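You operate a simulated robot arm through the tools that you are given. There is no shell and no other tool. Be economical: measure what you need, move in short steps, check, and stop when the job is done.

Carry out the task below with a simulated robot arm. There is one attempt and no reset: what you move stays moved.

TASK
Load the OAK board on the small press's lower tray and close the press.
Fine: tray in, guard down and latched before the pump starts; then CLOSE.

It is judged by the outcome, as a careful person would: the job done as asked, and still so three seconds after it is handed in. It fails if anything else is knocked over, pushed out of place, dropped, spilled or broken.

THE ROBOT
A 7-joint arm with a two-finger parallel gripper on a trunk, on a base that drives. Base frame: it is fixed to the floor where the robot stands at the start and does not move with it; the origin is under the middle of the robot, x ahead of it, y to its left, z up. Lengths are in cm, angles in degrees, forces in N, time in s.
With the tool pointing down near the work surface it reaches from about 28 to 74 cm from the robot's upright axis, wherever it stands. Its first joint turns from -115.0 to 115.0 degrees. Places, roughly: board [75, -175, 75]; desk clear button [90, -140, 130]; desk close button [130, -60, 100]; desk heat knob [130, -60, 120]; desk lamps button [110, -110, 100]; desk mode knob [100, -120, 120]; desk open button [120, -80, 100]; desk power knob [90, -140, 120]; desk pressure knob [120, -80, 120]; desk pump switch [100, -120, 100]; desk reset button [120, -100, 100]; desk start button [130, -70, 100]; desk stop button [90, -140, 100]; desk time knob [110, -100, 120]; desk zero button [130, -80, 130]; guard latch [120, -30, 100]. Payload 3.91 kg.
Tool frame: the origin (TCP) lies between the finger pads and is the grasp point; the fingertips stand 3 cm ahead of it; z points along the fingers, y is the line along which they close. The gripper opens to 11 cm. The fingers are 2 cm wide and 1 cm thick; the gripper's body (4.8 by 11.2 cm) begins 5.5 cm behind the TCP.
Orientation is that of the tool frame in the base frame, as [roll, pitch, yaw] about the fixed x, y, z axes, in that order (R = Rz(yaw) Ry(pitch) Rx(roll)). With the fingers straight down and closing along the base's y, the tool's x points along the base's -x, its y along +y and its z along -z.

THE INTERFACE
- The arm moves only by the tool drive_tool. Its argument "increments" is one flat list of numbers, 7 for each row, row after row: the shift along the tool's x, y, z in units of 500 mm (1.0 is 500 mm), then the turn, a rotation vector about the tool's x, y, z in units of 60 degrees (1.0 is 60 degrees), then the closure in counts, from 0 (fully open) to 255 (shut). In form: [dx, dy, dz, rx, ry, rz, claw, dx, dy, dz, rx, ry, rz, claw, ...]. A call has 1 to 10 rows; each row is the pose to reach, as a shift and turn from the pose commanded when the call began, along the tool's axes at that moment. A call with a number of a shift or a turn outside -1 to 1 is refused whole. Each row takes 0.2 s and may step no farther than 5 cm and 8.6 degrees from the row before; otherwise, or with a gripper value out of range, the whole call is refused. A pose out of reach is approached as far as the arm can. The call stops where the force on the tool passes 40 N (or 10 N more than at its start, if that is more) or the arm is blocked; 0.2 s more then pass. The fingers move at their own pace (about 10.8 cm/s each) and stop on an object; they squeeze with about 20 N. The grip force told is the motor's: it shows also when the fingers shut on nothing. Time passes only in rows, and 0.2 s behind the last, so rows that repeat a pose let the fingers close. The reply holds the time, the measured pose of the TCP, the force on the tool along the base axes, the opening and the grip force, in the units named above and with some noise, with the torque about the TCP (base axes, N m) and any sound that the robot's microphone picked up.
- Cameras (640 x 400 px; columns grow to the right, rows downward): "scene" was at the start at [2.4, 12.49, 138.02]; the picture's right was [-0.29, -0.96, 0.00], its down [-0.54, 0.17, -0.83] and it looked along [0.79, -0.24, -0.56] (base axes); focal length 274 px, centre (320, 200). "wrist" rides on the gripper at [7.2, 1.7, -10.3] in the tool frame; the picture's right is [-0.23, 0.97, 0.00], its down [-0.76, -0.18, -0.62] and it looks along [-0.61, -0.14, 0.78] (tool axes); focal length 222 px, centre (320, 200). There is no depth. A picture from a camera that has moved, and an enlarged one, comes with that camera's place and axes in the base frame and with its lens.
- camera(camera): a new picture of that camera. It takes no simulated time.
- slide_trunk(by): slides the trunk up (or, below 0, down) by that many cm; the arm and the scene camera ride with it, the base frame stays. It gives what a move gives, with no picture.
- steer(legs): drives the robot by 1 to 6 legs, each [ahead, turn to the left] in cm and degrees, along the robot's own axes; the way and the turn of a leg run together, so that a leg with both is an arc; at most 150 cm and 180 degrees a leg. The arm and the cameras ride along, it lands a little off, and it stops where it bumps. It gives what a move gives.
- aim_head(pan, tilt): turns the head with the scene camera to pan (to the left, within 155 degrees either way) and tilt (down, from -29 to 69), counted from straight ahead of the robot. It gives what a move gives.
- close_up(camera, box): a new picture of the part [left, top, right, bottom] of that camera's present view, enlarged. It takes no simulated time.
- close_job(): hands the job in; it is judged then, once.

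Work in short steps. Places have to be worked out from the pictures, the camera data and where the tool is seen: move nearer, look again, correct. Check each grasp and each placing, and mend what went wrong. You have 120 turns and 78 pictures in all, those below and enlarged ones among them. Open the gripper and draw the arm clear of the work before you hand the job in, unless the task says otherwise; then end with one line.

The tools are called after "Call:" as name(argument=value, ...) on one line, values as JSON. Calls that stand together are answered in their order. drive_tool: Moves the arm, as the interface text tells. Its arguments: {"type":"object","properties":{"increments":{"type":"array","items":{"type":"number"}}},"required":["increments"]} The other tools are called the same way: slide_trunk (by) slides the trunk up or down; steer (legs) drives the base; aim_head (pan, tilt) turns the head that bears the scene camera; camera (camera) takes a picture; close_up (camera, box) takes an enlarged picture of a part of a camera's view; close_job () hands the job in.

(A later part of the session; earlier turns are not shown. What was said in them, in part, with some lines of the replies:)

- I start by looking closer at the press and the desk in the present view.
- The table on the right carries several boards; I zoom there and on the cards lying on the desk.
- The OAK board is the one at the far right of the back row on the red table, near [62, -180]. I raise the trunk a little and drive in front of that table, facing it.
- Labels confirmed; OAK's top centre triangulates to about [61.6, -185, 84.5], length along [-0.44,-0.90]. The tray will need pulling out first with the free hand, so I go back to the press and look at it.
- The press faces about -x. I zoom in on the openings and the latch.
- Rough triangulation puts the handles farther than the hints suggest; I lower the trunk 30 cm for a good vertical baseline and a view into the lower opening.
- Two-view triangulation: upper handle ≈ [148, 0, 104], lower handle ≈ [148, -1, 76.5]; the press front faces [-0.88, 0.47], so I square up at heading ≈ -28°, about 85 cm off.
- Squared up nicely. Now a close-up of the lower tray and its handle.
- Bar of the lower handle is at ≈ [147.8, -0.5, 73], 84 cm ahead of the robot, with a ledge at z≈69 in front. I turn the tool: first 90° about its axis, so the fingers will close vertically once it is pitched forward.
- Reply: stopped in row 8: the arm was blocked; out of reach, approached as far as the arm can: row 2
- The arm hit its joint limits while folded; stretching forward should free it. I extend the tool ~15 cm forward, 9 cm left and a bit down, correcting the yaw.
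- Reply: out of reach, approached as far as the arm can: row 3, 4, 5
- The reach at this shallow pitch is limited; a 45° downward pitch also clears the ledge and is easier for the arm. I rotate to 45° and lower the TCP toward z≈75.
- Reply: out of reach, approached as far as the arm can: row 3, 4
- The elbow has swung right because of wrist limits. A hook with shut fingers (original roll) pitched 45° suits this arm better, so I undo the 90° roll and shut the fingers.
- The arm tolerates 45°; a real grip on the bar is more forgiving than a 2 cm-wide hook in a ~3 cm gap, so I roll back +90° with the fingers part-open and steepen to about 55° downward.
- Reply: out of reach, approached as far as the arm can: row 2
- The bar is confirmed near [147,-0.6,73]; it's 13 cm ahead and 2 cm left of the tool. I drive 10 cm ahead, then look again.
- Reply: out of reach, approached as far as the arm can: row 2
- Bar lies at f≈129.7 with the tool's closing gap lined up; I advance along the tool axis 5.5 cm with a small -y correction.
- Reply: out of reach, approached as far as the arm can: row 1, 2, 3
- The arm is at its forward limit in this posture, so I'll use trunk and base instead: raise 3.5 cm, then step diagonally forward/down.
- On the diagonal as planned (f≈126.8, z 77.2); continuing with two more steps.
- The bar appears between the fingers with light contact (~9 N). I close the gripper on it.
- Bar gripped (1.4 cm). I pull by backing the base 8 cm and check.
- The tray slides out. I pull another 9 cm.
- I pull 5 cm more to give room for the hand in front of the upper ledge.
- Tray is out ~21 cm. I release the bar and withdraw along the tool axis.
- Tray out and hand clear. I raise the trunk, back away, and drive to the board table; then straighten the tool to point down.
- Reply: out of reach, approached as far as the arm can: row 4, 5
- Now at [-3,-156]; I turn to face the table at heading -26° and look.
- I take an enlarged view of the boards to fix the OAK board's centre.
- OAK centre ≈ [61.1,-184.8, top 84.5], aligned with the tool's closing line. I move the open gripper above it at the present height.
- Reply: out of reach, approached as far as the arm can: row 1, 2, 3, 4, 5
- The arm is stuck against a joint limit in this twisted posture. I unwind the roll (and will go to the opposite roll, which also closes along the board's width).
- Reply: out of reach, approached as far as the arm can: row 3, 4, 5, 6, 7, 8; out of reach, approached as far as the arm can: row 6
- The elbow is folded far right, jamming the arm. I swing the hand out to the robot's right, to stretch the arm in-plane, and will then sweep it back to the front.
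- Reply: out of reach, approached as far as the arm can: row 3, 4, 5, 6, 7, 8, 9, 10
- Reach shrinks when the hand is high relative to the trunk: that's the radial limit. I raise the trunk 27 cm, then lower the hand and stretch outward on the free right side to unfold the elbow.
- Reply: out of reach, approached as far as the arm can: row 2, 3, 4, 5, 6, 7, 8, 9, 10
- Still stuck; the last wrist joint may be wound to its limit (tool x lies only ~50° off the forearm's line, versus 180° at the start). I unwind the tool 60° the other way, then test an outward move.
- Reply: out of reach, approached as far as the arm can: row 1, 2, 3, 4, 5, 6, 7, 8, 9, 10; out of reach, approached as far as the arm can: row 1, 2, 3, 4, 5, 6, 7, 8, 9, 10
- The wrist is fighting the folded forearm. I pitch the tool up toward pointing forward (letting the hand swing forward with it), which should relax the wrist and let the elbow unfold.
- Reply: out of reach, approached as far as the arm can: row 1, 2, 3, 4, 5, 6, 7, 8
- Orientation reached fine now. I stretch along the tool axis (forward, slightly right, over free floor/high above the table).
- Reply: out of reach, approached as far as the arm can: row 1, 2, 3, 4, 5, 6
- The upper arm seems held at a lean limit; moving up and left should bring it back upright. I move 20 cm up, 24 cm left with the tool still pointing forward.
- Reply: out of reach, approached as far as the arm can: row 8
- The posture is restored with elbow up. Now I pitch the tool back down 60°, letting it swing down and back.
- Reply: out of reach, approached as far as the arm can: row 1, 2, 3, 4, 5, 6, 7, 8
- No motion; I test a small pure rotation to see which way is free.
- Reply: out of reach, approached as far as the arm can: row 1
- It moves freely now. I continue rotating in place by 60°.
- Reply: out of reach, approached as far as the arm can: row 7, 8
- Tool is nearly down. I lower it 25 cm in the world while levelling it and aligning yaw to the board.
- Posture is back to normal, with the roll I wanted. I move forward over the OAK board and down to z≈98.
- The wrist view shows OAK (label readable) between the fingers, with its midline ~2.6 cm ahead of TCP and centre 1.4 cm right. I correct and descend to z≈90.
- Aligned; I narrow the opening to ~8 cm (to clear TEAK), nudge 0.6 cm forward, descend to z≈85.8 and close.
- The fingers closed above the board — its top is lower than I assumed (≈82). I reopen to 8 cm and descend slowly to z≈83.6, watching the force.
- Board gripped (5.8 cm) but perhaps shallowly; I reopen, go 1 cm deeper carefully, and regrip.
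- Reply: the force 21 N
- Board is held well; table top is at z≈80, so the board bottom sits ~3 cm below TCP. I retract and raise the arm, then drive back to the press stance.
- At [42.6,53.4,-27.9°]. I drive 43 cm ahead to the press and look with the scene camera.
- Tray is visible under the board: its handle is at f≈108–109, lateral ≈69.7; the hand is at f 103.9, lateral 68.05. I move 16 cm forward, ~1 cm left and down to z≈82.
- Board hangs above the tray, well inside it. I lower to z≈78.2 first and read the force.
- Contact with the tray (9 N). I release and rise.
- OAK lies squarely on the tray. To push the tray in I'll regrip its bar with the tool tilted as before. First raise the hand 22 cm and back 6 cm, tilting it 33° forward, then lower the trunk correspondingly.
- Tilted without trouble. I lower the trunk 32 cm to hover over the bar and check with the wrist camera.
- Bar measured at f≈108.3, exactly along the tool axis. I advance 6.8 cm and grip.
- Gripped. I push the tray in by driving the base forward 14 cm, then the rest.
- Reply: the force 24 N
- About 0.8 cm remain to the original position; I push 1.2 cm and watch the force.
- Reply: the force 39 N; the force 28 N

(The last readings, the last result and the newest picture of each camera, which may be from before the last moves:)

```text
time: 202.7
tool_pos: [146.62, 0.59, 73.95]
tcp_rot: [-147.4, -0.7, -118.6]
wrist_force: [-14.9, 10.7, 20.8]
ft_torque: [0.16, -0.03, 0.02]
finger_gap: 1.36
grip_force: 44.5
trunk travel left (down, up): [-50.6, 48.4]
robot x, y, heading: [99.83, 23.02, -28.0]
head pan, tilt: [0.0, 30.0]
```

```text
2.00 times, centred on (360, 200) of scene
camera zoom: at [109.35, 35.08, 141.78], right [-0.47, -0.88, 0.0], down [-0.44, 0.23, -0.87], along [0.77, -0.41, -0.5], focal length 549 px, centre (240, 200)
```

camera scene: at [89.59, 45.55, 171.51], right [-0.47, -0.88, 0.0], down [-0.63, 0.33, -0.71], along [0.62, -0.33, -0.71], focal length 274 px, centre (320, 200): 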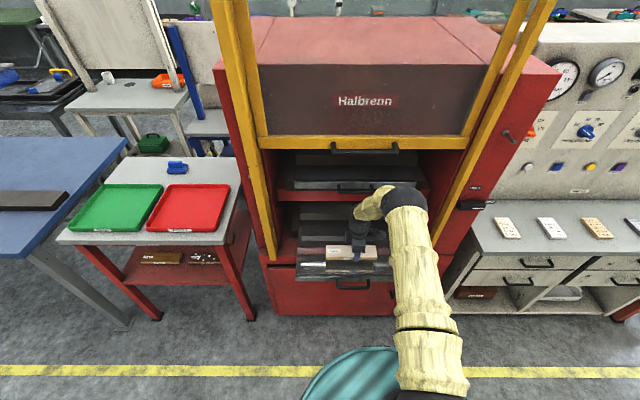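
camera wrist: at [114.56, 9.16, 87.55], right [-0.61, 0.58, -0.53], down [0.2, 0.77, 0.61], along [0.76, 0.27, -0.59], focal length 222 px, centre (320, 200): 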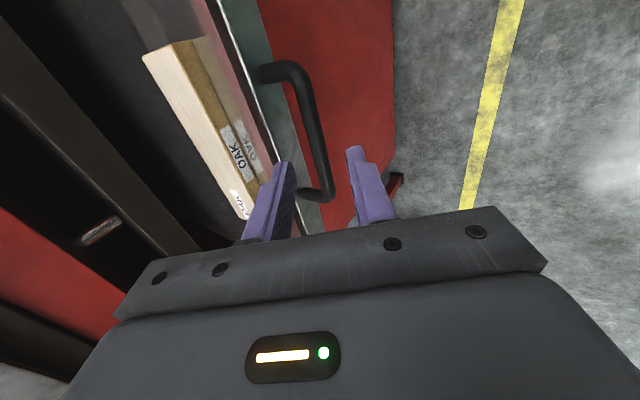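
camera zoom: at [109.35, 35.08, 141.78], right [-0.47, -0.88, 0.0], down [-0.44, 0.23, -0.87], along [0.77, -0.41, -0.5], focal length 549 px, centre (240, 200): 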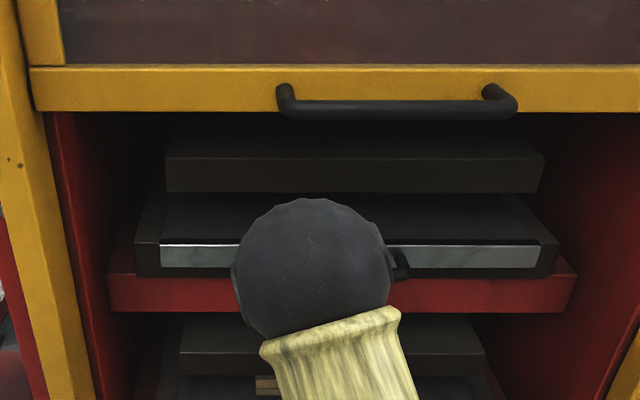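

The stop was reached (force rose to 38 N): tray is in. I release, withdraw along the tool axis, and back the base away 25 cm.

Call:
drive_tool(increments=[0, 0, 0, 0, 0, 0, 165, 0, 0, 0, 0, 0, 0, 165, 0, 0, -0.05, 0, 0, 0, 165, 0, 0, -0.11, 0, 0, 0, 165, 0, 0, -0.17, 0, 0, 0, 165])

Call:
steer(legs=[[-25, 0]])

Call:
camera(camera="scene")

```text
time: 203.9
tool_pos: [142.6, 2.53, 81.24]
tcp_rot: [-147.4, -0.7, -118.5]
wrist_force: [0.4, -0.2, 0.4]
ft_torque: [-0.04, -0.03, -0.01]
finger_gap: 3.86
grip_force: 0.0
trunk travel left (down, up): [-50.6, 48.4]
robot x, y, heading: [99.84, 23.19, -27.7]
head pan, tilt: [0.0, 30.0]
```

```text
time: 205.9
tool_pos: [120.72, 14.04, 81.26]
tcp_rot: [-147.5, -0.7, -118.9]
wrist_force: [0.1, 0.8, 0.9]
ft_torque: [-0.01, -0.02, 0.0]
finger_gap: 3.87
grip_force: 0.1
trunk travel left (down, up): [-50.6, 48.4]
robot x, y, heading: [77.85, 34.76, -28.1]
head pan, tilt: [0.0, 30.0]
```

```text
18 pictures are left
camera scene: at [87.94, 46.46, 141.77], right [-0.47, -0.88, 0.0], down [-0.44, 0.24, -0.87], along [0.76, -0.41, -0.5], focal length 274 px, centre (320, 200)
```

scene: 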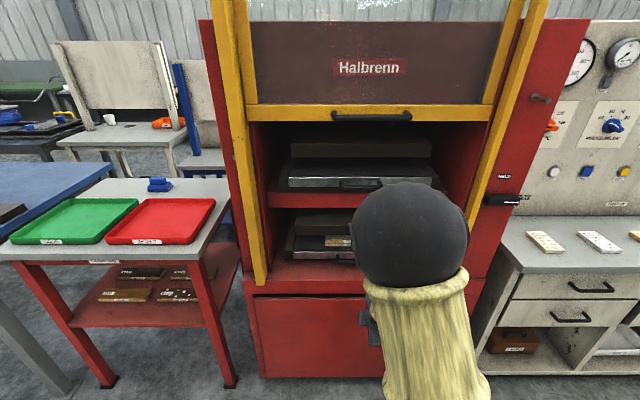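

Tray in with OAK inside. The guard handle triangulates to f≈122.6, z≈126, lateral 70. I raise the trunk 47 cm, drive 13 cm ahead, and view it with the wrist camera.

Call:
slide_trunk(by=47)

Call:
steer(legs=[[12, 0]])

Call:
camera(camera="wrist")

```text
refused: 47 is not a number from -40 to 40
```

```text
time: 207.2
tool_pos: [131.48, 8.28, 81.29]
tcp_rot: [-147.5, -0.7, -118.8]
wrist_force: [0.1, 0.1, 0.1]
ft_torque: [0.03, 0.0, 0.02]
finger_gap: 3.83
grip_force: 0.1
trunk travel left (down, up): [-50.6, 48.4]
robot x, y, heading: [88.92, 28.91, -28.2]
head pan, tilt: [0.0, 30.0]
```

```text
17 pictures are left
camera wrist: at [122.06, 5.38, 89.09], right [-0.61, 0.59, -0.53], down [0.21, 0.76, 0.61], along [0.76, 0.27, -0.59], focal length 222 px, centre (320, 200)
```

wrist: 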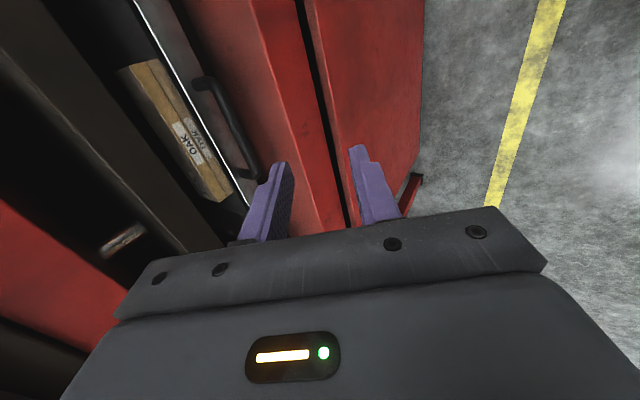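

The board is well seated behind the tray front. The slide limit is 40 per call; I raise 40 + 7 from here (6 cm clearance to the guard bar).

Call:
slide_trunk(by=40)

Call:
slide_trunk(by=7)

Call:
camera(camera="wrist")

```text
time: 211.1
tool_pos: [131.62, 8.23, 121.32]
tcp_rot: [-147.5, -0.7, -118.7]
wrist_force: [0.6, -0.9, -0.2]
ft_torque: [-0.01, 0.02, 0.0]
finger_gap: 3.87
grip_force: 0.0
trunk travel left (down, up): [-90.6, 8.4]
robot x, y, heading: [89.52, 28.67, -28.1]
head pan, tilt: [0.0, 30.0]
```

```text
time: 212.2
tool_pos: [131.68, 8.3, 128.3]
tcp_rot: [-147.4, -0.7, -118.8]
wrist_force: [-0.1, -0.1, -0.1]
ft_torque: [0.01, 0.03, -0.01]
finger_gap: 3.89
grip_force: 0.0
trunk travel left (down, up): [-97.6, 1.4]
robot x, y, heading: [88.99, 28.86, -28.4]
head pan, tilt: [0.0, 30.0]
```

```text
16 pictures are left
camera wrist: at [122.06, 5.39, 136.09], right [-0.61, 0.59, -0.53], down [0.21, 0.76, 0.61], along [0.76, 0.27, -0.59], focal length 222 px, centre (320, 200)
```

wrist: 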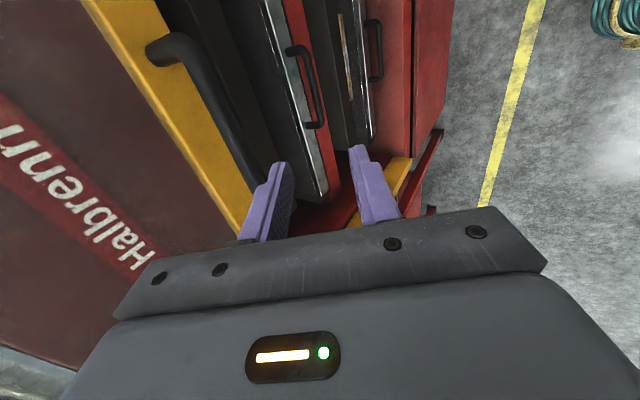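

The bar is where computed (f≈122.6, z≈126). I raise the hand 4.4 cm and drive 5.8 cm forward to sit on the approach line.

Call:
drive_tool(increments=[0, -0.024, -0.037, 0, 0, 0, 174, 0, -0.048, -0.074, 0, 0, 0, 174])

Call:
steer(legs=[[5.6, 0]])

Call:
camera(camera="wrist")

```text
time: 212.8
tool_pos: [131.66, 8.31, 132.69]
tcp_rot: [-147.4, -0.7, -118.8]
wrist_force: [0.0, -0.3, -0.3]
ft_torque: [-0.01, 0.01, 0.01]
finger_gap: 3.53
grip_force: 0.1
trunk travel left (down, up): [-97.6, 1.4]
robot x, y, heading: [88.94, 28.63, -28.3]
head pan, tilt: [0.0, 30.0]
```

```text
time: 213.8
tool_pos: [136.71, 5.59, 132.64]
tcp_rot: [-147.6, -0.7, -118.9]
wrist_force: [0.1, 0.4, 0.1]
ft_torque: [0.02, 0.03, -0.02]
finger_gap: 3.51
grip_force: 0.1
trunk travel left (down, up): [-97.6, 1.4]
robot x, y, heading: [93.83, 26.23, -28.4]
head pan, tilt: [0.0, 30.0]
```

```text
15 pictures are left
camera wrist: at [127.13, 2.76, 140.49], right [-0.61, 0.59, -0.52], down [0.21, 0.76, 0.61], along [0.76, 0.27, -0.59], focal length 222 px, centre (320, 200)
```

wrist: 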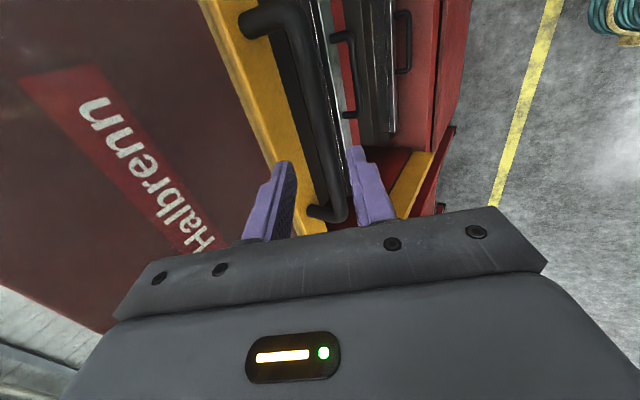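

Bar lies between the fingers, 8 cm down the axis. I advance 7 cm and grip.

Call:
drive_tool(increments=[0, 0, 0.05, 0, 0, 0, 174, 0, 0, 0.1, 0, 0, 0, 174, 0, 0, 0.14, 0, 0, 0, 174])

Call:
drive_tool(increments=[0, 0, 0, 0, 0, 0, 255, 0, 0, 0, 0, 0, 0, 255])

```text
time: 214.6
tool_pos: [139.89, 3.9, 126.81]
tcp_rot: [-147.6, -0.7, -118.8]
wrist_force: [0.4, 0.0, 0.4]
ft_torque: [0.0, -0.02, 0.02]
finger_gap: 3.5
grip_force: 0.1
trunk travel left (down, up): [-97.6, 1.4]
robot x, y, heading: [93.91, 26.16, -28.4]
head pan, tilt: [0.0, 30.0]
```

```text
time: 215.2
tool_pos: [139.7, 4.01, 126.8]
tcp_rot: [-147.6, -0.8, -118.9]
wrist_force: [-4.6, 3.1, -2.6]
ft_torque: [-0.01, 0.24, 0.13]
finger_gap: 1.57
grip_force: 45.4
trunk travel left (down, up): [-97.6, 1.4]
robot x, y, heading: [93.64, 26.39, -28.1]
head pan, tilt: [0.0, 30.0]
```

Gripped (1.57 cm). I slide the trunk down 15 cm first and check that the guard follows.

Call:
slide_trunk(by=-15)

Call:
slide_trunk(by=-25)

```text
time: 216.9
tool_pos: [139.69, 3.97, 111.73]
tcp_rot: [-147.5, -0.8, -118.7]
wrist_force: [-8.1, 3.6, -2.6]
ft_torque: [0.47, -0.1, 0.34]
finger_gap: 1.57
grip_force: 45.1
trunk travel left (down, up): [-82.6, 16.4]
robot x, y, heading: [93.84, 25.91, -28.2]
head pan, tilt: [0.0, 30.0]
```

```text
time: 219.5
tool_pos: [139.65, 3.98, 86.81]
tcp_rot: [-147.7, -0.7, -118.8]
wrist_force: [-11.7, 7.0, -2.4]
ft_torque: [0.26, -0.14, 0.35]
finger_gap: 1.58
grip_force: 44.9
trunk travel left (down, up): [-57.6, 41.4]
robot x, y, heading: [93.22, 26.17, -28.4]
head pan, tilt: [0.0, 30.0]
```

The guard follows with low force. I continue 10 cm and then in smaller steps until it bottoms out.

Call:
slide_trunk(by=-10)

Call:
slide_trunk(by=-4)

Call:
close_up(camera="scene", box=[160, 60, 560, 310])

```text
time: 220.8
tool_pos: [139.7, 3.97, 76.67]
tcp_rot: [-147.5, -0.7, -118.8]
wrist_force: [-13.7, 7.5, -3.5]
ft_torque: [0.45, -0.01, 0.37]
finger_gap: 1.56
grip_force: 44.6
trunk travel left (down, up): [-47.6, 51.4]
robot x, y, heading: [93.59, 26.37, -28.3]
head pan, tilt: [0.0, 30.0]
```

```text
time: 221.6
tool_pos: [139.68, 3.96, 72.75]
tcp_rot: [-147.6, -0.7, -118.9]
wrist_force: [-15.5, 7.7, -3.4]
ft_torque: [0.36, 0.02, 0.36]
finger_gap: 1.57
grip_force: 45.1
trunk travel left (down, up): [-43.6, 55.4]
robot x, y, heading: [93.78, 26.08, -28.1]
head pan, tilt: [0.0, 30.0]
```

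```text
1.60 times, centred on (360, 185) of scene
camera zoom: at [103.46, 38.13, 134.75], right [-0.47, -0.88, 0.0], down [-0.44, 0.24, -0.87], along [0.76, -0.41, -0.5], focal length 439 px, centre (256, 224)
```

zoom: 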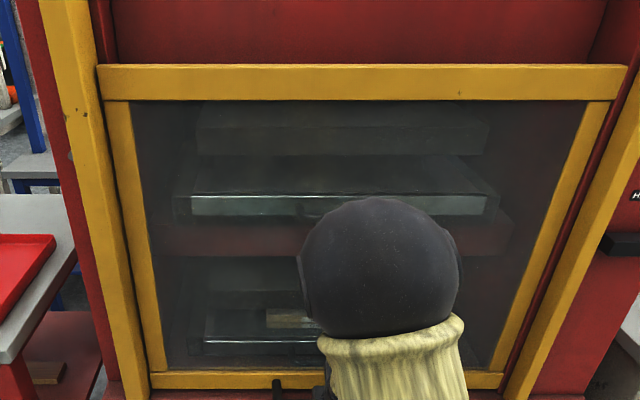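

Guard is almost down. I continue with 1.5 cm steps.

Call:
slide_trunk(by=-1.5)

Call:
slide_trunk(by=-1.5)

```text
time: 222.1
tool_pos: [139.78, 3.83, 72.45]
tcp_rot: [-146.9, -0.6, -118.7]
wrist_force: [-14.6, 9.7, 21.2]
ft_torque: [0.07, 0.06, 0.23]
finger_gap: 1.57
grip_force: 44.9
trunk travel left (down, up): [-42.8, 56.2]
robot x, y, heading: [93.67, 25.85, -28.3]
head pan, tilt: [0.0, 30.0]
stopped: the force on the tool passed its limit at 47 N (the readings are from after the stop); the commanded pose is now the measured one
```

```text
time: 222.4
tool_pos: [139.83, 3.8, 72.44]
tcp_rot: [-146.7, -0.7, -118.7]
wrist_force: [-14.6, 9.5, 21.2]
ft_torque: [-0.23, 0.24, 0.03]
finger_gap: 1.59
grip_force: 45.5
trunk travel left (down, up): [-42.7, 56.3]
robot x, y, heading: [93.76, 26.6, -28.4]
head pan, tilt: [0.0, 30.0]
stopped: the force on the tool passed its limit at 42 N (the readings are from after the stop); the commanded pose is now the measured one
```

Guard bottomed out at bar z≈72. I release and withdraw, back off, and look at the latch and guard.

Call:
drive_tool(increments=[0, 0, 0, 0, 0, 0, 165, 0, 0, 0, 0, 0, 0, 165, 0, 0, -0.05, 0, 0, 0, 165, 0, 0, -0.11, 0, 0, 0, 165, 0, 0, -0.17, 0, 0, 0, 165])

Call:
steer(legs=[[-22, 0]])

Call:
slide_trunk(by=-15)

Call:
aim_head(pan=-22, tilt=18)

Call:
camera(camera="scene")

```text
time: 223.6
tool_pos: [135.98, 5.96, 79.4]
tcp_rot: [-147.0, -0.6, -118.8]
wrist_force: [0.3, 0.3, -0.3]
ft_torque: [-0.01, 0.01, 0.0]
finger_gap: 3.88
grip_force: 0.0
trunk travel left (down, up): [-42.7, 56.3]
robot x, y, heading: [93.69, 26.4, -28.0]
head pan, tilt: [0.0, 30.0]
```

```text
time: 225.4
tool_pos: [116.53, 16.33, 79.43]
tcp_rot: [-147.0, -0.7, -118.7]
wrist_force: [-0.8, -0.3, 0.0]
ft_torque: [0.02, -0.03, -0.04]
finger_gap: 3.87
grip_force: 0.0
trunk travel left (down, up): [-42.7, 56.3]
robot x, y, heading: [74.39, 36.73, -28.2]
head pan, tilt: [0.0, 30.0]
```

```text
time: 227.2
tool_pos: [116.62, 16.52, 64.4]
tcp_rot: [-146.9, -0.6, -118.7]
wrist_force: [-0.8, 0.2, 0.0]
ft_torque: [0.03, 0.01, 0.02]
finger_gap: 3.88
grip_force: 0.0
trunk travel left (down, up): [-27.7, 71.3]
robot x, y, heading: [74.44, 37.04, -28.0]
head pan, tilt: [0.0, 30.0]
```

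```text
time: 228.1
tool_pos: [116.58, 16.33, 64.38]
tcp_rot: [-146.9, -0.6, -118.7]
wrist_force: [-0.5, -0.5, -1.1]
ft_torque: [-0.04, 0.0, 0.06]
finger_gap: 3.86
grip_force: 0.1
trunk travel left (down, up): [-27.7, 71.3]
robot x, y, heading: [74.36, 36.72, -28.1]
head pan, tilt: [-22.0, 18.0]
```

```text
13 pictures are left
camera scene: at [82.17, 45.59, 120.8], right [-0.77, -0.64, 0.0], down [-0.2, 0.24, -0.95], along [0.61, -0.73, -0.31], focal length 274 px, centre (320, 200)
```

scene: 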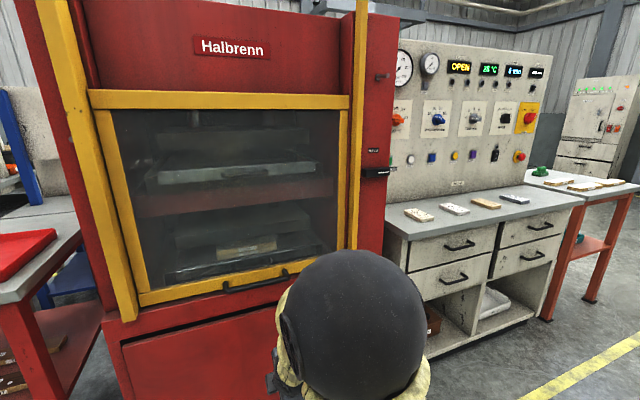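

Guard is fully down with OAK visible inside. The latch lever is at about f 126.5, lateral 28, z 101. I raise the hand to z≈103 before tilting it horizontal.

Call:
drive_tool(increments=[0, -0.05, -0.069, 0, 0, 0, 255, 0, -0.1, -0.137, 0, 0, 0, 255, 0, -0.15, -0.206, 0, 0, 0, 255, 0, -0.2, -0.274, 0, 0, 0, 255, 0, -0.25, -0.343, 0, 0, 0, 255, 0, -0.3, -0.411, 0, 0, 0, 255, 0, -0.35, -0.48, 0, 0, 0, 255, 0, -0.4, -0.549, 0, 0, 0, 255, 0, -0.45, -0.6, 0, 0, 0, 255])

Call:
drive_tool(increments=[0, 0, 0, 0.125, 0, 0, 255, 0, 0, 0, 0.25, 0, 0, 255, 0, 0, 0, 0.375, 0, 0, 255, 0, 0, 0, 0.5, 0, 0, 255, 0, 0, 0, 0.625, 0, 0, 255, 0, 0, 0, 0.75, 0, 0, 255, 0, 0, 0, 0.85, 0, 0, 255])

```text
time: 230.1
tool_pos: [118.94, 15.6, 101.8]
tcp_rot: [-146.8, -0.6, -118.7]
wrist_force: [0.9, 0.6, 0.1]
ft_torque: [0.02, 0.02, 0.01]
finger_gap: 0.01
grip_force: 20.5
trunk travel left (down, up): [-27.7, 71.3]
robot x, y, heading: [74.12, 36.8, -28.2]
head pan, tilt: [-22.0, 18.0]
```

```text
time: 231.9
tool_pos: [120.71, 14.46, 99.07]
tcp_rot: [-102.2, 0.3, -117.1]
wrist_force: [0.5, 0.3, 0.2]
ft_torque: [-0.01, 0.04, -0.01]
finger_gap: 0.01
grip_force: 19.8
out of reach, approached as far as the arm can: row 7
trunk travel left (down, up): [-27.7, 71.3]
robot x, y, heading: [74.03, 36.48, -28.2]
head pan, tilt: [-22.0, 18.0]
stopped in row 7: the arm was blocked; the commanded pose is now the measured one
```

Tool is 12° below horizontal — good. I shift the robot right to line up with the latch, staying ~12 cm short.

Call:
steer(legs=[[0, -76.4], [46, 0], [0, 76.6]])

Call:
aim_head(pan=0, tilt=18)

Call:
camera(camera="scene")

```text
time: 244.7
tool_pos: [108.01, -29.72, 99.02]
tcp_rot: [-102.2, 0.4, -117.5]
wrist_force: [-0.8, 0.5, 0.0]
ft_torque: [0.01, 0.01, -0.05]
finger_gap: 0.0
grip_force: 19.7
trunk travel left (down, up): [-27.7, 71.3]
robot x, y, heading: [61.41, -7.17, -28.3]
head pan, tilt: [-22.0, 18.0]
```

```text
time: 245.5
tool_pos: [108.07, -29.65, 99.07]
tcp_rot: [-102.3, 0.3, -117.5]
wrist_force: [0.0, -0.4, 0.8]
ft_torque: [0.02, 0.01, 0.0]
finger_gap: 0.0
grip_force: 19.6
trunk travel left (down, up): [-27.7, 71.3]
robot x, y, heading: [61.71, -6.96, -28.2]
head pan, tilt: [0.0, 18.0]
```

```text
12 pictures are left
camera scene: at [71.89, 4.44, 120.8], right [-0.48, -0.88, 0.0], down [-0.27, 0.15, -0.95], along [0.83, -0.46, -0.31], focal length 274 px, centre (320, 200)
```

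scene: 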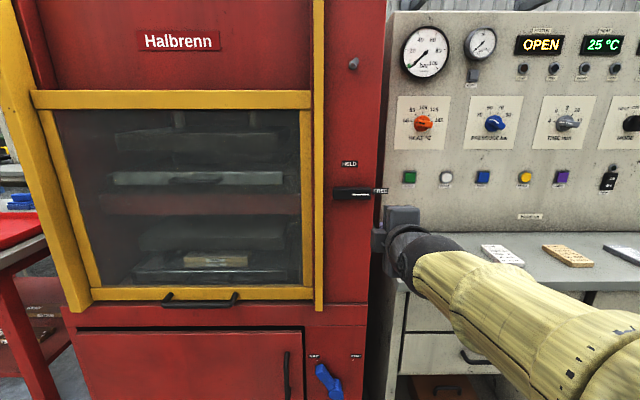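

The lever centre is ≈ [124.8,-33.8,101.5] (lateral 28.9), bar half-length ~4.8 cm. The finger is at lateral 24.5, z 98.5 at its tip; I shift left 1.1 cm and drive 10 cm nearer, then check with the wrist camera.

Call:
drive_tool(increments=[-0.022, 0, 0, 0, 0, 0, 255])

Call:
steer(legs=[[10, 0]])

Call:
camera(camera="wrist")

```text
time: 245.9
tool_pos: [108.61, -28.67, 98.97]
tcp_rot: [-102.2, 0.4, -117.5]
wrist_force: [0.0, 0.3, -0.1]
ft_torque: [0.02, 0.03, 0.01]
finger_gap: 0.0
grip_force: 20.3
trunk travel left (down, up): [-27.7, 71.3]
robot x, y, heading: [61.64, -6.99, -28.3]
head pan, tilt: [0.0, 18.0]
```

```text
time: 247.2
tool_pos: [117.44, -33.56, 98.97]
tcp_rot: [-102.1, 0.5, -117.4]
wrist_force: [-0.4, 0.1, 0.8]
ft_torque: [0.02, -0.03, -0.01]
finger_gap: 0.0
grip_force: 19.9
trunk travel left (down, up): [-27.7, 71.3]
robot x, y, heading: [70.64, -12.01, -28.4]
head pan, tilt: [0.0, 18.0]
```

```text
11 pictures are left
camera wrist: at [104.9, -35.16, 99.44], right [-0.08, 0.3, -0.95], down [-0.16, 0.94, 0.31], along [0.98, 0.17, -0.02], focal length 222 px, centre (320, 200)
```

wrist: 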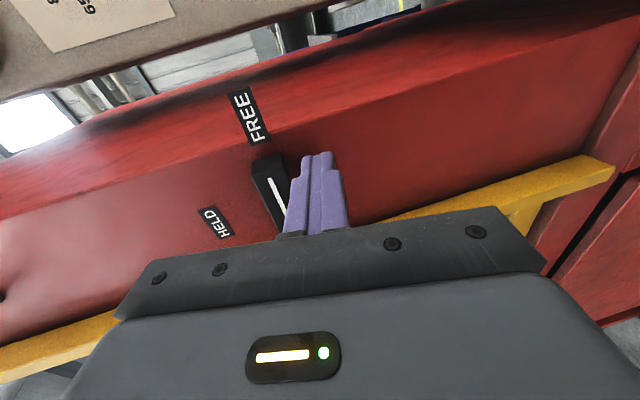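

The lever's right end reads lateral ≈25.3 with underside z≈100.5, so its pivot is ≈ lateral 30, z 101.8. I shift 1.5 cm left, then drive 4.5 cm in beneath the bar.

Call:
drive_tool(increments=[-0.03, 0, 0, 0, 0, 0, 255])

Call:
steer(legs=[[4.5, 0]])

Call:
camera(camera="wrist")

```text
time: 247.6
tool_pos: [118.22, -32.32, 99.05]
tcp_rot: [-102.3, 0.4, -117.5]
wrist_force: [-0.2, 0.4, 0.0]
ft_torque: [0.02, -0.03, -0.01]
finger_gap: 0.0
grip_force: 20.3
trunk travel left (down, up): [-27.7, 71.3]
robot x, y, heading: [70.79, -11.51, -28.6]
head pan, tilt: [0.0, 18.0]
```

```text
time: 248.5
tool_pos: [121.14, -33.96, 99.06]
tcp_rot: [-102.4, 0.4, -117.5]
wrist_force: [-18.8, 10.0, 3.8]
ft_torque: [-0.1, -0.15, -0.12]
finger_gap: 0.0
grip_force: 19.6
trunk travel left (down, up): [-27.7, 71.3]
robot x, y, heading: [73.95, -14.22, -28.4]
head pan, tilt: [0.0, 18.0]
stopped in leg 1: the force on the tool passed its limit at 104 N (the readings are from after the stop); the commanded pose is now the measured one
```

```text
10 pictures are left
camera wrist: at [108.58, -35.51, 99.5], right [-0.08, 0.3, -0.95], down [-0.16, 0.94, 0.31], along [0.98, 0.17, -0.03], focal length 222 px, centre (320, 200)
```

wrist: 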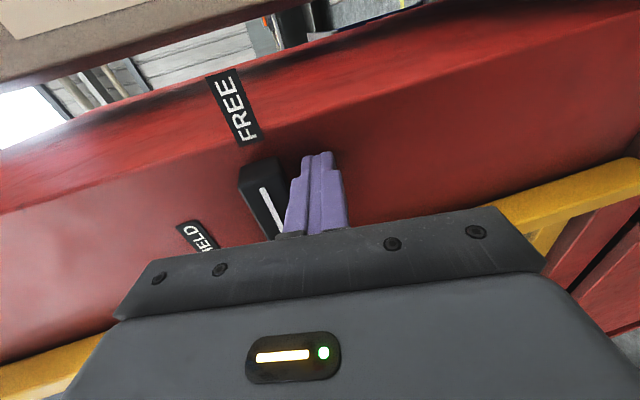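

The tip touched the panel (f≈126) and the finger is right beneath the lever. I back 0.8 cm and sweep the finger up in an arc about the pivot.

Call:
steer(legs=[[-0.8, 0]])

Call:
drive_tool(increments=[0.002, -0.0176, -0.0038, 0, 0, 0, 255, 0.008, -0.0293, -0.0063, 0, 0, 0, 255, 0.0148, -0.0405, -0.0087, 0, 0, 0, 255, 0.018, -0.0538, -0.0116, 0, 0, 0, 255, 0.0188, -0.0663, -0.0142, 0, 0, 0, 255, 0.017, -0.0792, -0.017, 0, 0, 0, 255, 0.0136, -0.0919, -0.0197, 0, 0, 0, 255, 0.007, -0.1037, -0.0223, 0, 0, 0, 255, -0.0004, -0.1142, -0.0245, 0, 0, 0, 255, -0.01, -0.1232, -0.0265, 0, 0, 0, 255])

Call:
camera(camera="wrist")

```text
time: 249.3
tool_pos: [120.65, -33.6, 98.77]
tcp_rot: [-102.6, 0.4, -117.5]
wrist_force: [0.2, 0.0, -0.8]
ft_torque: [-0.03, 0.01, -0.03]
finger_gap: 0.0
grip_force: 19.9
trunk travel left (down, up): [-27.7, 71.3]
robot x, y, heading: [73.22, -13.68, -28.6]
head pan, tilt: [0.0, 18.0]
```

```text
time: 251.5
tool_pos: [121.17, -33.32, 104.9]
tcp_rot: [-102.9, 0.5, -117.4]
wrist_force: [-8.1, 7.9, -6.3]
ft_torque: [-0.14, -0.08, 0.14]
finger_gap: 0.01
grip_force: 19.5
trunk travel left (down, up): [-27.7, 71.3]
robot x, y, heading: [73.18, -13.32, -28.8]
head pan, tilt: [0.0, 18.0]
```

```text
9 pictures are left
camera wrist: at [108.58, -34.88, 105.53], right [-0.08, 0.31, -0.95], down [-0.15, 0.94, 0.32], along [0.98, 0.17, -0.03], focal length 222 px, centre (320, 200)
```

wrist: 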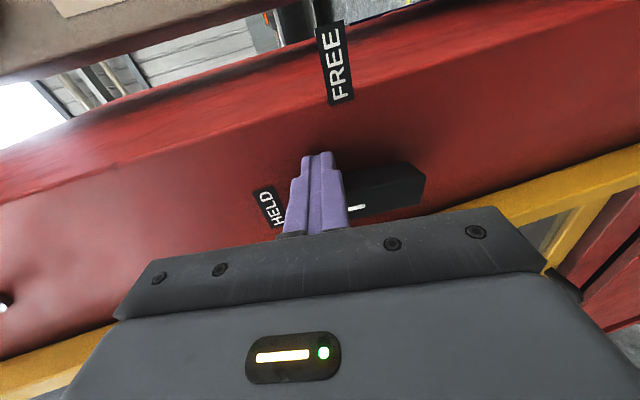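

The lever is nearly upright, ~8° short of HELD. I push its top left another ~1.2 cm.

Call:
drive_tool(increments=[-0.01, -0.003, 0, 0, 0, 0, 255, -0.018, -0.006, 0, 0, 0, 0, 255, -0.026, -0.008, 0, 0, 0, 0, 255])

```text
time: 252.3
tool_pos: [121.53, -32.94, 105.3]
tcp_rot: [-103.1, 0.6, -118.1]
wrist_force: [-25.6, -14.0, -17.4]
ft_torque: [-0.33, 0.32, -0.61]
finger_gap: 0.0
grip_force: 20.2
trunk travel left (down, up): [-27.7, 71.3]
robot x, y, heading: [73.17, -13.31, -28.4]
head pan, tilt: [0.0, 18.0]
```

Side force ~24 N: the lever is at its stop. I back off right then away, and check from the scene camera.

Call:
drive_tool(increments=[0.03, 0, 0, 0, 0, 0, 255])

Call:
steer(legs=[[-14, 0]])

Call:
camera(camera="scene")

```text
time: 252.7
tool_pos: [121.17, -33.55, 105.52]
tcp_rot: [-102.6, 0.5, -117.4]
wrist_force: [1.0, -0.3, 0.0]
ft_torque: [0.02, 0.02, 0.01]
finger_gap: 0.0
grip_force: 19.5
trunk travel left (down, up): [-27.7, 71.3]
robot x, y, heading: [73.54, -13.44, -28.4]
head pan, tilt: [0.0, 18.0]
```

```text
time: 254.1
tool_pos: [108.8, -26.94, 105.29]
tcp_rot: [-103.0, 0.4, -117.5]
wrist_force: [0.1, 0.0, -0.7]
ft_torque: [0.03, 0.0, 0.0]
finger_gap: 0.03
grip_force: 19.6
trunk travel left (down, up): [-27.7, 71.3]
robot x, y, heading: [61.13, -6.77, -28.6]
head pan, tilt: [0.0, 18.0]
```

```text
8 pictures are left
camera scene: at [71.15, 4.85, 120.81], right [-0.48, -0.88, 0.0], down [-0.27, 0.15, -0.95], along [0.84, -0.45, -0.31], focal length 274 px, centre (320, 200)
```

scene: 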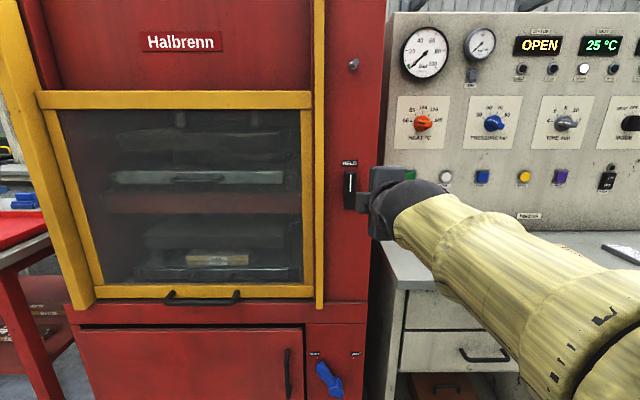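

The lever stands at HELD and the guard lamp is lit. Fits for desk: PUMP ≈ [103.6,-121.4,98.9], CLOSE ≈ [134.2,-62.7,100.5]. I back away 25 cm and recover the elbow-up posture by moving the hand up and forward.

Call:
steer(legs=[[-25, 0]])

Call:
drive_tool(increments=[0, -0.074, 0.024, 0, 0, 0, 255, 0, -0.148, 0.048, 0, 0, 0, 255, 0, -0.222, 0.072, 0, 0, 0, 255, 0, -0.296, 0.096, 0, 0, 0, 255, 0, -0.37, 0.12, 0, 0, 0, 255, 0, -0.444, 0.144, 0, 0, 0, 255])

Call:
drive_tool(increments=[0, 0, 0, -0.1, 0, 0, 255, 0, 0, 0, -0.2, 0, 0, 255, 0, 0, 0, -0.3, 0, 0, 255, 0, 0, 0, -0.4, 0, 0, 255, 0, 0, 0, -0.5, 0, 0, 255])

```text
time: 256.2
tool_pos: [86.7, -14.96, 105.22]
tcp_rot: [-103.0, 0.5, -117.5]
wrist_force: [-0.3, 0.7, -1.2]
ft_torque: [0.0, 0.04, 0.0]
finger_gap: 0.0
grip_force: 20.7
trunk travel left (down, up): [-27.7, 71.3]
robot x, y, heading: [38.96, 5.05, -28.4]
head pan, tilt: [0.0, 18.0]
```

```text
time: 257.6
tool_pos: [96.02, -20.2, 124.49]
tcp_rot: [-102.7, 0.6, -117.4]
wrist_force: [-3.2, 0.3, 1.2]
ft_torque: [0.02, 0.08, 0.01]
finger_gap: 0.0
grip_force: 19.4
out of reach, approached as far as the arm can: row 6
trunk travel left (down, up): [-27.7, 71.3]
robot x, y, heading: [39.14, 5.25, -28.5]
head pan, tilt: [0.0, 18.0]
```

```text
time: 258.8
tool_pos: [88.17, -18.5, 116.48]
tcp_rot: [-132.0, 0.3, -117.4]
wrist_force: [-0.3, 0.0, -0.2]
ft_torque: [0.0, 0.02, -0.02]
finger_gap: 0.0
grip_force: 20.2
out of reach, approached as far as the arm can: row 1, 2, 3, 4, 5
trunk travel left (down, up): [-27.7, 71.3]
robot x, y, heading: [38.57, 5.33, -28.5]
head pan, tilt: [0.0, 18.0]
```

I check the arm's posture with one scene picture.

Call:
camera(camera="scene")

```text
7 pictures are left
camera scene: at [48.94, 16.91, 120.83], right [-0.48, -0.88, 0.0], down [-0.27, 0.15, -0.95], along [0.84, -0.45, -0.31], focal length 274 px, centre (320, 200)
```

scene: 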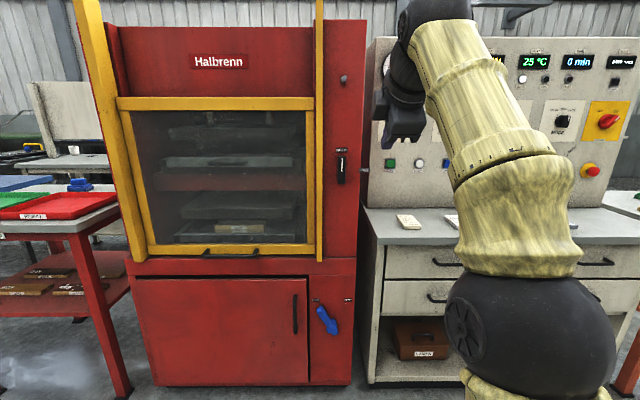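

Elbow is back in the arm's vertical plane. I finish turning the tool to straight down while drawing back slightly, then lower it to regain the home posture.

Call:
drive_tool(increments=[0, 0.01, -0.011, -0.1, 0, 0, 255, 0, 0.02, -0.022, -0.2, 0, 0, 255, 0, 0.03, -0.034, -0.3, 0, 0, 255, 0, 0.04, -0.045, -0.4, 0, 0, 255, 0, 0.05, -0.056, -0.5, 0, 0, 255, 0, 0.06, -0.068, -0.6, 0, 0, 255, 0, 0.07, -0.079, -0.7, 0, 0, 255, 0, 0.08, -0.09, -0.8, 0, 0, 255])

Call:
drive_tool(increments=[0, 0, 0.08, 0, 0, 0, 255, 0, 0, 0.16, 0, 0, 0, 255, 0, 0, 0.24, 0, 0, 0, 255, 0, 0, 0.32, 0, 0, 0, 255, 0, 0, 0.4, 0, 0, 0, 255, 0, 0, 0.48, 0, 0, 0, 255, 0, 0, 0.56, 0, 0, 0, 255])

```text
time: 260.6
tool_pos: [73.0, -14.53, 103.97]
tcp_rot: [-179.2, 0.4, -117.6]
wrist_force: [-2.0, -2.6, -0.6]
ft_torque: [0.25, -0.11, -0.01]
finger_gap: 0.0
grip_force: 19.9
out of reach, approached as far as the arm can: row 1, 2, 3, 4, 5, 6, 7, 8
trunk travel left (down, up): [-27.7, 71.3]
robot x, y, heading: [38.93, 5.71, -28.6]
head pan, tilt: [0.0, 18.0]
```

```text
time: 262.2
tool_pos: [72.65, -13.8, 76.33]
tcp_rot: [179.0, 0.5, -117.5]
wrist_force: [-0.5, -0.5, 0.3]
ft_torque: [0.02, 0.0, 0.01]
finger_gap: 0.0
grip_force: 19.8
trunk travel left (down, up): [-27.7, 71.3]
robot x, y, heading: [39.04, 5.69, -28.2]
head pan, tilt: [0.0, 18.0]
```

Home posture regained (tool down, no limits hit). I raise the trunk 55 cm, then extend the arm forward/down and tilt 33° for button pressing.

Call:
slide_trunk(by=40)

Call:
slide_trunk(by=15)

Call:
drive_tool(increments=[0, -0.07, 0.06, 0, 0, 0, 255, 0, -0.14, 0.12, 0, 0, 0, 255, 0, -0.21, 0.18, 0, 0, 0, 255, 0, -0.28, 0.24, 0, 0, 0, 255, 0, -0.35, 0.3, 0, 0, 0, 255, 0, -0.42, 0.36, 0, 0, 0, 255, 0, -0.48, 0.42, 0, 0, 0, 255])

Call:
drive_tool(increments=[0, 0, 0, 0.11, 0, 0, 255, 0, 0, 0, 0.22, 0, 0, 255, 0, 0, 0, 0.33, 0, 0, 255, 0, 0, 0, 0.44, 0, 0, 255, 0, 0, 0, 0.55, 0, 0, 255])

Call:
steer(legs=[[0, -69.2], [85.8, 0], [0, 69.2]])

```text
time: 266.0
tool_pos: [72.66, -13.91, 116.39]
tcp_rot: [179.0, 0.5, -117.5]
wrist_force: [0.7, -0.7, -0.5]
ft_torque: [-0.01, 0.01, -0.02]
finger_gap: 0.0
grip_force: 20.3
trunk travel left (down, up): [-67.7, 31.3]
robot x, y, heading: [38.96, 5.12, -28.5]
head pan, tilt: [0.0, 18.0]
```

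```text
time: 267.7
tool_pos: [72.58, -14.01, 131.33]
tcp_rot: [179.0, 0.6, -117.5]
wrist_force: [-0.8, 0.7, 0.6]
ft_torque: [0.02, 0.01, -0.01]
finger_gap: 0.0
grip_force: 20.2
trunk travel left (down, up): [-82.7, 16.3]
robot x, y, heading: [39.15, 5.51, -29.0]
head pan, tilt: [0.0, 18.0]
```

```text
time: 269.3
tool_pos: [93.73, -24.89, 109.93]
tcp_rot: [178.9, 0.5, -117.4]
wrist_force: [-0.5, -0.4, -0.3]
ft_torque: [0.03, 0.03, 0.01]
finger_gap: 0.01
grip_force: 20.3
trunk travel left (down, up): [-82.7, 16.3]
robot x, y, heading: [38.55, 4.9, -28.3]
head pan, tilt: [0.0, 18.0]
```

```text
time: 270.5
tool_pos: [93.75, -24.61, 109.94]
tcp_rot: [-148.0, 0.4, -117.5]
wrist_force: [0.4, -0.8, -0.3]
ft_torque: [0.01, 0.0, -0.01]
finger_gap: 0.0
grip_force: 19.7
trunk travel left (down, up): [-82.7, 16.3]
robot x, y, heading: [38.96, 5.03, -28.5]
head pan, tilt: [0.0, 18.0]
```

```text
time: 284.5
tool_pos: [79.77, -111.29, 109.97]
tcp_rot: [-148.0, 0.4, -119.6]
wrist_force: [-0.1, 1.2, 0.2]
ft_torque: [-0.02, -0.02, 0.0]
finger_gap: 0.0
grip_force: 19.4
trunk travel left (down, up): [-82.7, 16.3]
robot x, y, heading: [26.23, -79.51, -30.2]
head pan, tilt: [0.0, 18.0]
```

Now before the desk at the pump. I look to refine the switch position relative to the finger.

Call:
steer(legs=[[0, 2]])

Call:
aim_head(pan=-5, tilt=35)

Call:
camera(camera="scene")

```text
time: 285.3
tool_pos: [80.9, -109.29, 109.75]
tcp_rot: [-148.0, 0.4, -117.6]
wrist_force: [0.2, 0.0, 0.5]
ft_torque: [0.02, 0.0, 0.0]
finger_gap: 0.0
grip_force: 19.8
trunk travel left (down, up): [-82.7, 16.3]
robot x, y, heading: [26.35, -79.55, -28.7]
head pan, tilt: [0.0, 18.0]
```

```text
time: 286.1
tool_pos: [80.86, -109.38, 109.85]
tcp_rot: [-147.9, 0.5, -117.5]
wrist_force: [0.4, -0.4, 0.7]
ft_torque: [0.04, -0.02, 0.01]
finger_gap: 0.02
grip_force: 20.3
trunk travel left (down, up): [-82.7, 16.3]
robot x, y, heading: [26.34, -79.27, -28.5]
head pan, tilt: [-5.0, 35.0]
```

```text
6 pictures are left
camera scene: at [35.49, -68.14, 173.09], right [-0.55, -0.83, 0.0], down [-0.48, 0.32, -0.82], along [0.68, -0.45, -0.57], focal length 274 px, centre (320, 200)
```

scene: 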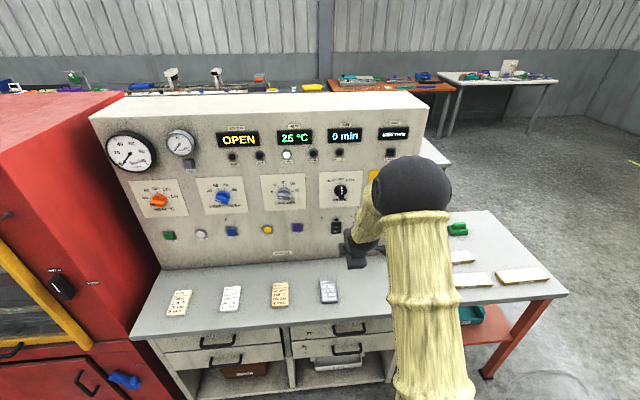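

Switch confirmed at ≈[104,-121.5,99]; CLOSE reconfirmed at ≈[134.7,-62.6,100.5]. I lower the trunk 7.4 cm so the fingertip aims at the ON half, and drive 12 cm ahead.

Call:
slide_trunk(by=-7.4)

Call:
steer(legs=[[12, 0]])

Call:
drive_tool(increments=[0, -0.068, 0.042, 0, 0, 0, 255, 0, -0.136, 0.085, 0, 0, 0, 255])

Call:
camera(camera="wrist")

```text
time: 287.2
tool_pos: [80.9, -109.29, 102.44]
tcp_rot: [-148.0, 0.4, -117.5]
wrist_force: [-0.5, -0.1, 0.2]
ft_torque: [0.02, 0.01, -0.02]
finger_gap: 0.0
grip_force: 19.6
trunk travel left (down, up): [-75.3, 23.7]
robot x, y, heading: [26.25, -79.33, -28.7]
head pan, tilt: [-5.0, 35.0]
```

```text
time: 288.6
tool_pos: [91.67, -115.11, 102.4]
tcp_rot: [-148.1, 0.5, -117.5]
wrist_force: [0.3, -0.3, -0.1]
ft_torque: [0.0, 0.04, 0.01]
finger_gap: 0.0
grip_force: 19.8
trunk travel left (down, up): [-75.3, 23.7]
robot x, y, heading: [36.95, -85.23, -28.4]
head pan, tilt: [-5.0, 35.0]
```

```text
time: 289.1
tool_pos: [98.76, -118.93, 102.12]
tcp_rot: [-148.1, 0.5, -117.5]
wrist_force: [0.1, 0.3, -0.7]
ft_torque: [-0.01, -0.01, -0.02]
finger_gap: 0.03
grip_force: 19.9
trunk travel left (down, up): [-75.3, 23.7]
robot x, y, heading: [37.06, -85.07, -28.6]
head pan, tilt: [-5.0, 35.0]
```

```text
5 pictures are left
camera wrist: at [89.17, -122.17, 109.92], right [-0.63, 0.59, -0.51], down [0.19, 0.75, 0.63], along [0.76, 0.3, -0.58], focal length 222 px, centre (320, 200)
```

wrist: 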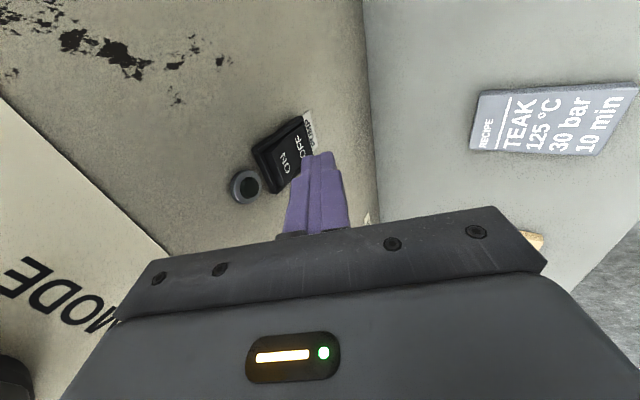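

Finger is in line with the ON half (≈lateral -58.1, z≈99.8). I press forward in small steps, stopping on force.

Call:
drive_tool(increments=[-0.008, -0.017, 0.013, 0, 0, 0, 255, -0.008, -0.034, 0.024, 0, 0, 0, 255, -0.008, -0.044, 0.031, 0, 0, 0, 255, -0.008, -0.053, 0.037, 0, 0, 0, 255, -0.008, -0.061, 0.042, 0, 0, 0, 255])

```text
time: 290.4
tool_pos: [101.39, -119.72, 102.38]
tcp_rot: [-148.7, 0.3, -117.6]
wrist_force: [-20.3, 12.0, 15.6]
ft_torque: [0.01, 0.15, -0.14]
finger_gap: 0.02
grip_force: 20.0
trunk travel left (down, up): [-75.3, 23.7]
robot x, y, heading: [36.68, -84.98, -28.6]
head pan, tilt: [-5.0, 35.0]
heard: click
stopped in row 5: the force on the tool passed its limit at 44 N (the readings are from after the stop); the commanded pose is now the measured one
```

A click was heard. I draw back 7 cm and check the pump lamp.

Call:
drive_tool(increments=[0, 0.06, -0.038, 0, 0, 0, 255, 0, 0.12, -0.076, 0, 0, 0, 255])

Call:
camera(camera="wrist")

```text
time: 291.0
tool_pos: [95.42, -116.6, 102.14]
tcp_rot: [-148.8, 0.4, -117.7]
wrist_force: [-0.4, -0.1, 0.4]
ft_torque: [0.02, 0.03, 0.01]
finger_gap: 0.01
grip_force: 19.9
trunk travel left (down, up): [-75.3, 23.7]
robot x, y, heading: [36.78, -85.41, -28.6]
head pan, tilt: [-5.0, 35.0]
```

```text
4 pictures are left
camera wrist: at [86.05, -119.9, 109.86], right [-0.63, 0.59, -0.5], down [0.2, 0.75, 0.63], along [0.75, 0.3, -0.59], focal length 222 px, centre (320, 200)
```

wrist: 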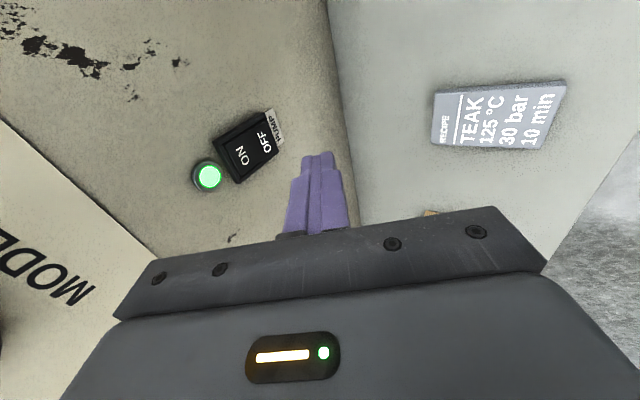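

Pump lamp is green. Now to CLOSE: I back off 24 cm (to stay clear of the latch), shift 66 cm left, and face the panel again.

Call:
steer(legs=[[-24, 0], [0, 90.6], [65.8, 0], [0, -90.4]])

```text
time: 308.0
tool_pos: [106.37, -45.56, 101.99]
tcp_rot: [-148.7, 0.3, -117.6]
wrist_force: [-0.5, -0.1, -0.3]
ft_torque: [0.03, -0.05, -0.01]
finger_gap: 0.0
grip_force: 20.3
trunk travel left (down, up): [-75.3, 23.7]
robot x, y, heading: [47.49, -13.76, -28.3]
head pan, tilt: [-5.0, 35.0]
```

I'm 1.8 cm left of the button line; I correct with the arm, raise 0.5 cm, drive 23 cm ahead and check.

Call:
drive_tool(increments=[0.036, -0.005, -0.008, 0, 0, 0, 255])

Call:
steer(legs=[[23, 0]])

Call:
camera(camera="wrist")

```text
time: 308.4
tool_pos: [105.4, -47.14, 102.58]
tcp_rot: [-148.8, 0.4, -117.6]
wrist_force: [0.4, -1.2, 0.8]
ft_torque: [-0.01, 0.01, 0.02]
finger_gap: 0.0
grip_force: 19.8
trunk travel left (down, up): [-75.3, 23.7]
robot x, y, heading: [47.74, -14.14, -28.3]
head pan, tilt: [-5.0, 35.0]
```

```text
time: 310.4
tool_pos: [125.48, -58.44, 102.53]
tcp_rot: [-148.9, 0.4, -117.9]
wrist_force: [0.8, -0.7, 0.3]
ft_torque: [0.01, 0.01, 0.05]
finger_gap: 0.0
grip_force: 20.0
trunk travel left (down, up): [-75.3, 23.7]
robot x, y, heading: [67.33, -25.26, -28.9]
head pan, tilt: [-5.0, 35.0]
```

```text
3 pictures are left
camera wrist: at [116.12, -61.65, 110.4], right [-0.63, 0.59, -0.5], down [0.2, 0.75, 0.63], along [0.75, 0.29, -0.59], focal length 222 px, centre (320, 200)
```

wrist: 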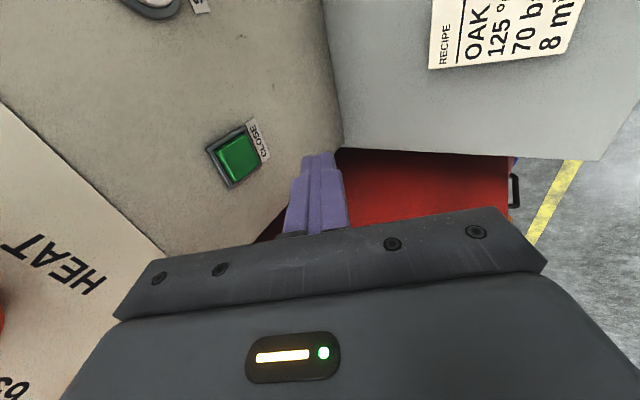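

The green CLOSE button (lateral ≈7, z≈100.8) is right in line with the fingertip, ~7 cm ahead. I press it in small steps.

Call:
drive_tool(increments=[0.002, -0.054, 0.026, 0, 0, 0, 255, 0.004, -0.097, 0.052, 0, 0, 0, 255, 0.004, -0.111, 0.06, 0, 0, 0, 255, 0.004, -0.123, 0.068, 0, 0, 0, 255, 0.004, -0.133, 0.074, 0, 0, 0, 255, 0.004, -0.143, 0.08, 0, 0, 0, 255])

```text
time: 311.8
tool_pos: [132.45, -62.35, 102.9]
tcp_rot: [-149.0, 0.3, -117.9]
wrist_force: [-9.2, 5.4, 0.6]
ft_torque: [0.07, 0.16, 0.03]
finger_gap: 0.01
grip_force: 19.8
trunk travel left (down, up): [-75.3, 23.7]
robot x, y, heading: [67.71, -24.82, -28.6]
head pan, tilt: [-5.0, 35.0]
heard: click
```

Click heard. I draw back and look at the status display with the scene camera.

Call:
drive_tool(increments=[0, 0.06, -0.038, 0, 0, 0, 255, 0, 0.14, -0.086, 0, 0, 0, 255])

Call:
steer(legs=[[-40, 0]])

Call:
aim_head(pan=0, tilt=30)

Call:
camera(camera="scene")

```text
time: 312.4
tool_pos: [125.22, -58.62, 103.04]
tcp_rot: [-148.9, 0.3, -117.9]
wrist_force: [0.0, 0.9, 0.3]
ft_torque: [0.04, 0.01, -0.01]
finger_gap: 0.0
grip_force: 20.1
trunk travel left (down, up): [-75.3, 23.7]
robot x, y, heading: [67.71, -25.12, -28.7]
head pan, tilt: [-5.0, 35.0]
```

```text
time: 315.2
tool_pos: [90.08, -39.13, 102.87]
tcp_rot: [-148.8, 0.2, -117.8]
wrist_force: [-0.5, 0.3, -0.2]
ft_torque: [0.01, 0.0, 0.01]
finger_gap: 0.0
grip_force: 20.0
trunk travel left (down, up): [-75.3, 23.7]
robot x, y, heading: [32.2, -5.49, -28.8]
head pan, tilt: [-5.0, 35.0]
```

```text
time: 315.9
tool_pos: [90.15, -39.25, 102.83]
tcp_rot: [-148.8, 0.3, -117.8]
wrist_force: [-0.4, -0.1, 0.3]
ft_torque: [-0.01, 0.01, 0.02]
finger_gap: 0.0
grip_force: 19.9
trunk travel left (down, up): [-75.3, 23.7]
robot x, y, heading: [32.58, -5.16, -28.4]
head pan, tilt: [0.0, 30.0]
```

```text
2 pictures are left
camera scene: at [42.39, 6.09, 166.46], right [-0.48, -0.88, 0.0], down [-0.44, 0.24, -0.87], along [0.76, -0.42, -0.5], focal length 274 px, centre (320, 200)
```

scene: 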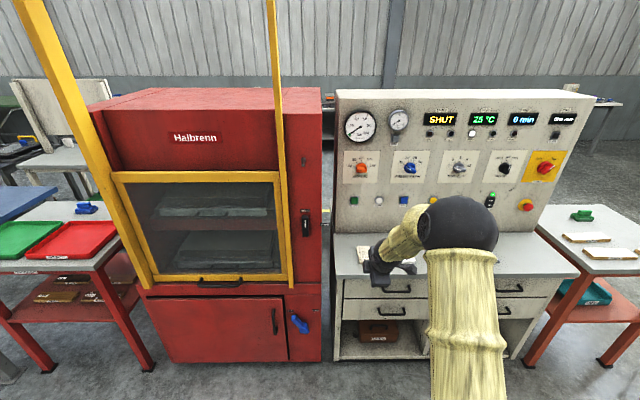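

Status reads SHUT, guard down and latched, pump on. I open the gripper, clear of everything, and take a last close-up.

Call:
drive_tool(increments=[0, 0.03, -0.03, 0, 0, 0, 0, 0, 0.03, -0.03, 0, 0, 0, 0, 0, 0.03, -0.03, 0, 0, 0, 0])

Call:
close_up(camera="scene", box=[100, 90, 580, 310])

```text
time: 316.7
tool_pos: [88.27, -38.18, 103.53]
tcp_rot: [-148.9, 0.2, -117.8]
wrist_force: [0.5, -0.3, -0.4]
ft_torque: [0.01, -0.01, -0.02]
finger_gap: 11.02
grip_force: 0.1
trunk travel left (down, up): [-75.3, 23.7]
robot x, y, heading: [32.47, -5.57, -28.6]
head pan, tilt: [0.0, 30.0]
```

```text
1.33 times, centred on (340, 200) of scene
camera zoom: at [42.36, 6.12, 166.47], right [-0.48, -0.88, 0.0], down [-0.44, 0.24, -0.87], along [0.76, -0.42, -0.5], focal length 366 px, centre (293, 200)
```

zoom: 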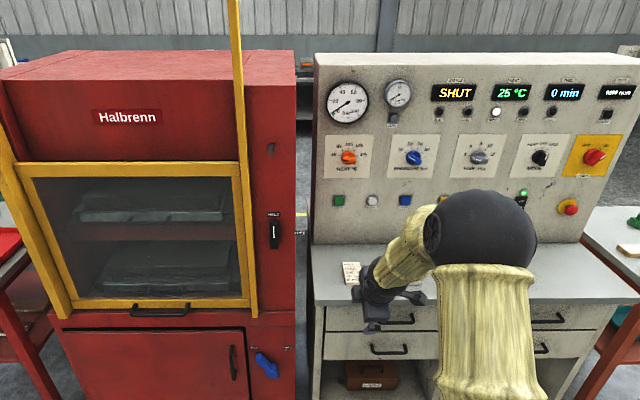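

The platens are closed, the latch is at HELD and the pump lamp is on, so I hand the job in.

Call:
close_job()

```text
The job is handed in.
```

The OAK board is on the lower tray with the tray in, the guard was down and latched before the pump was started, CLOSE was pressed, and the status display reads SHUT.
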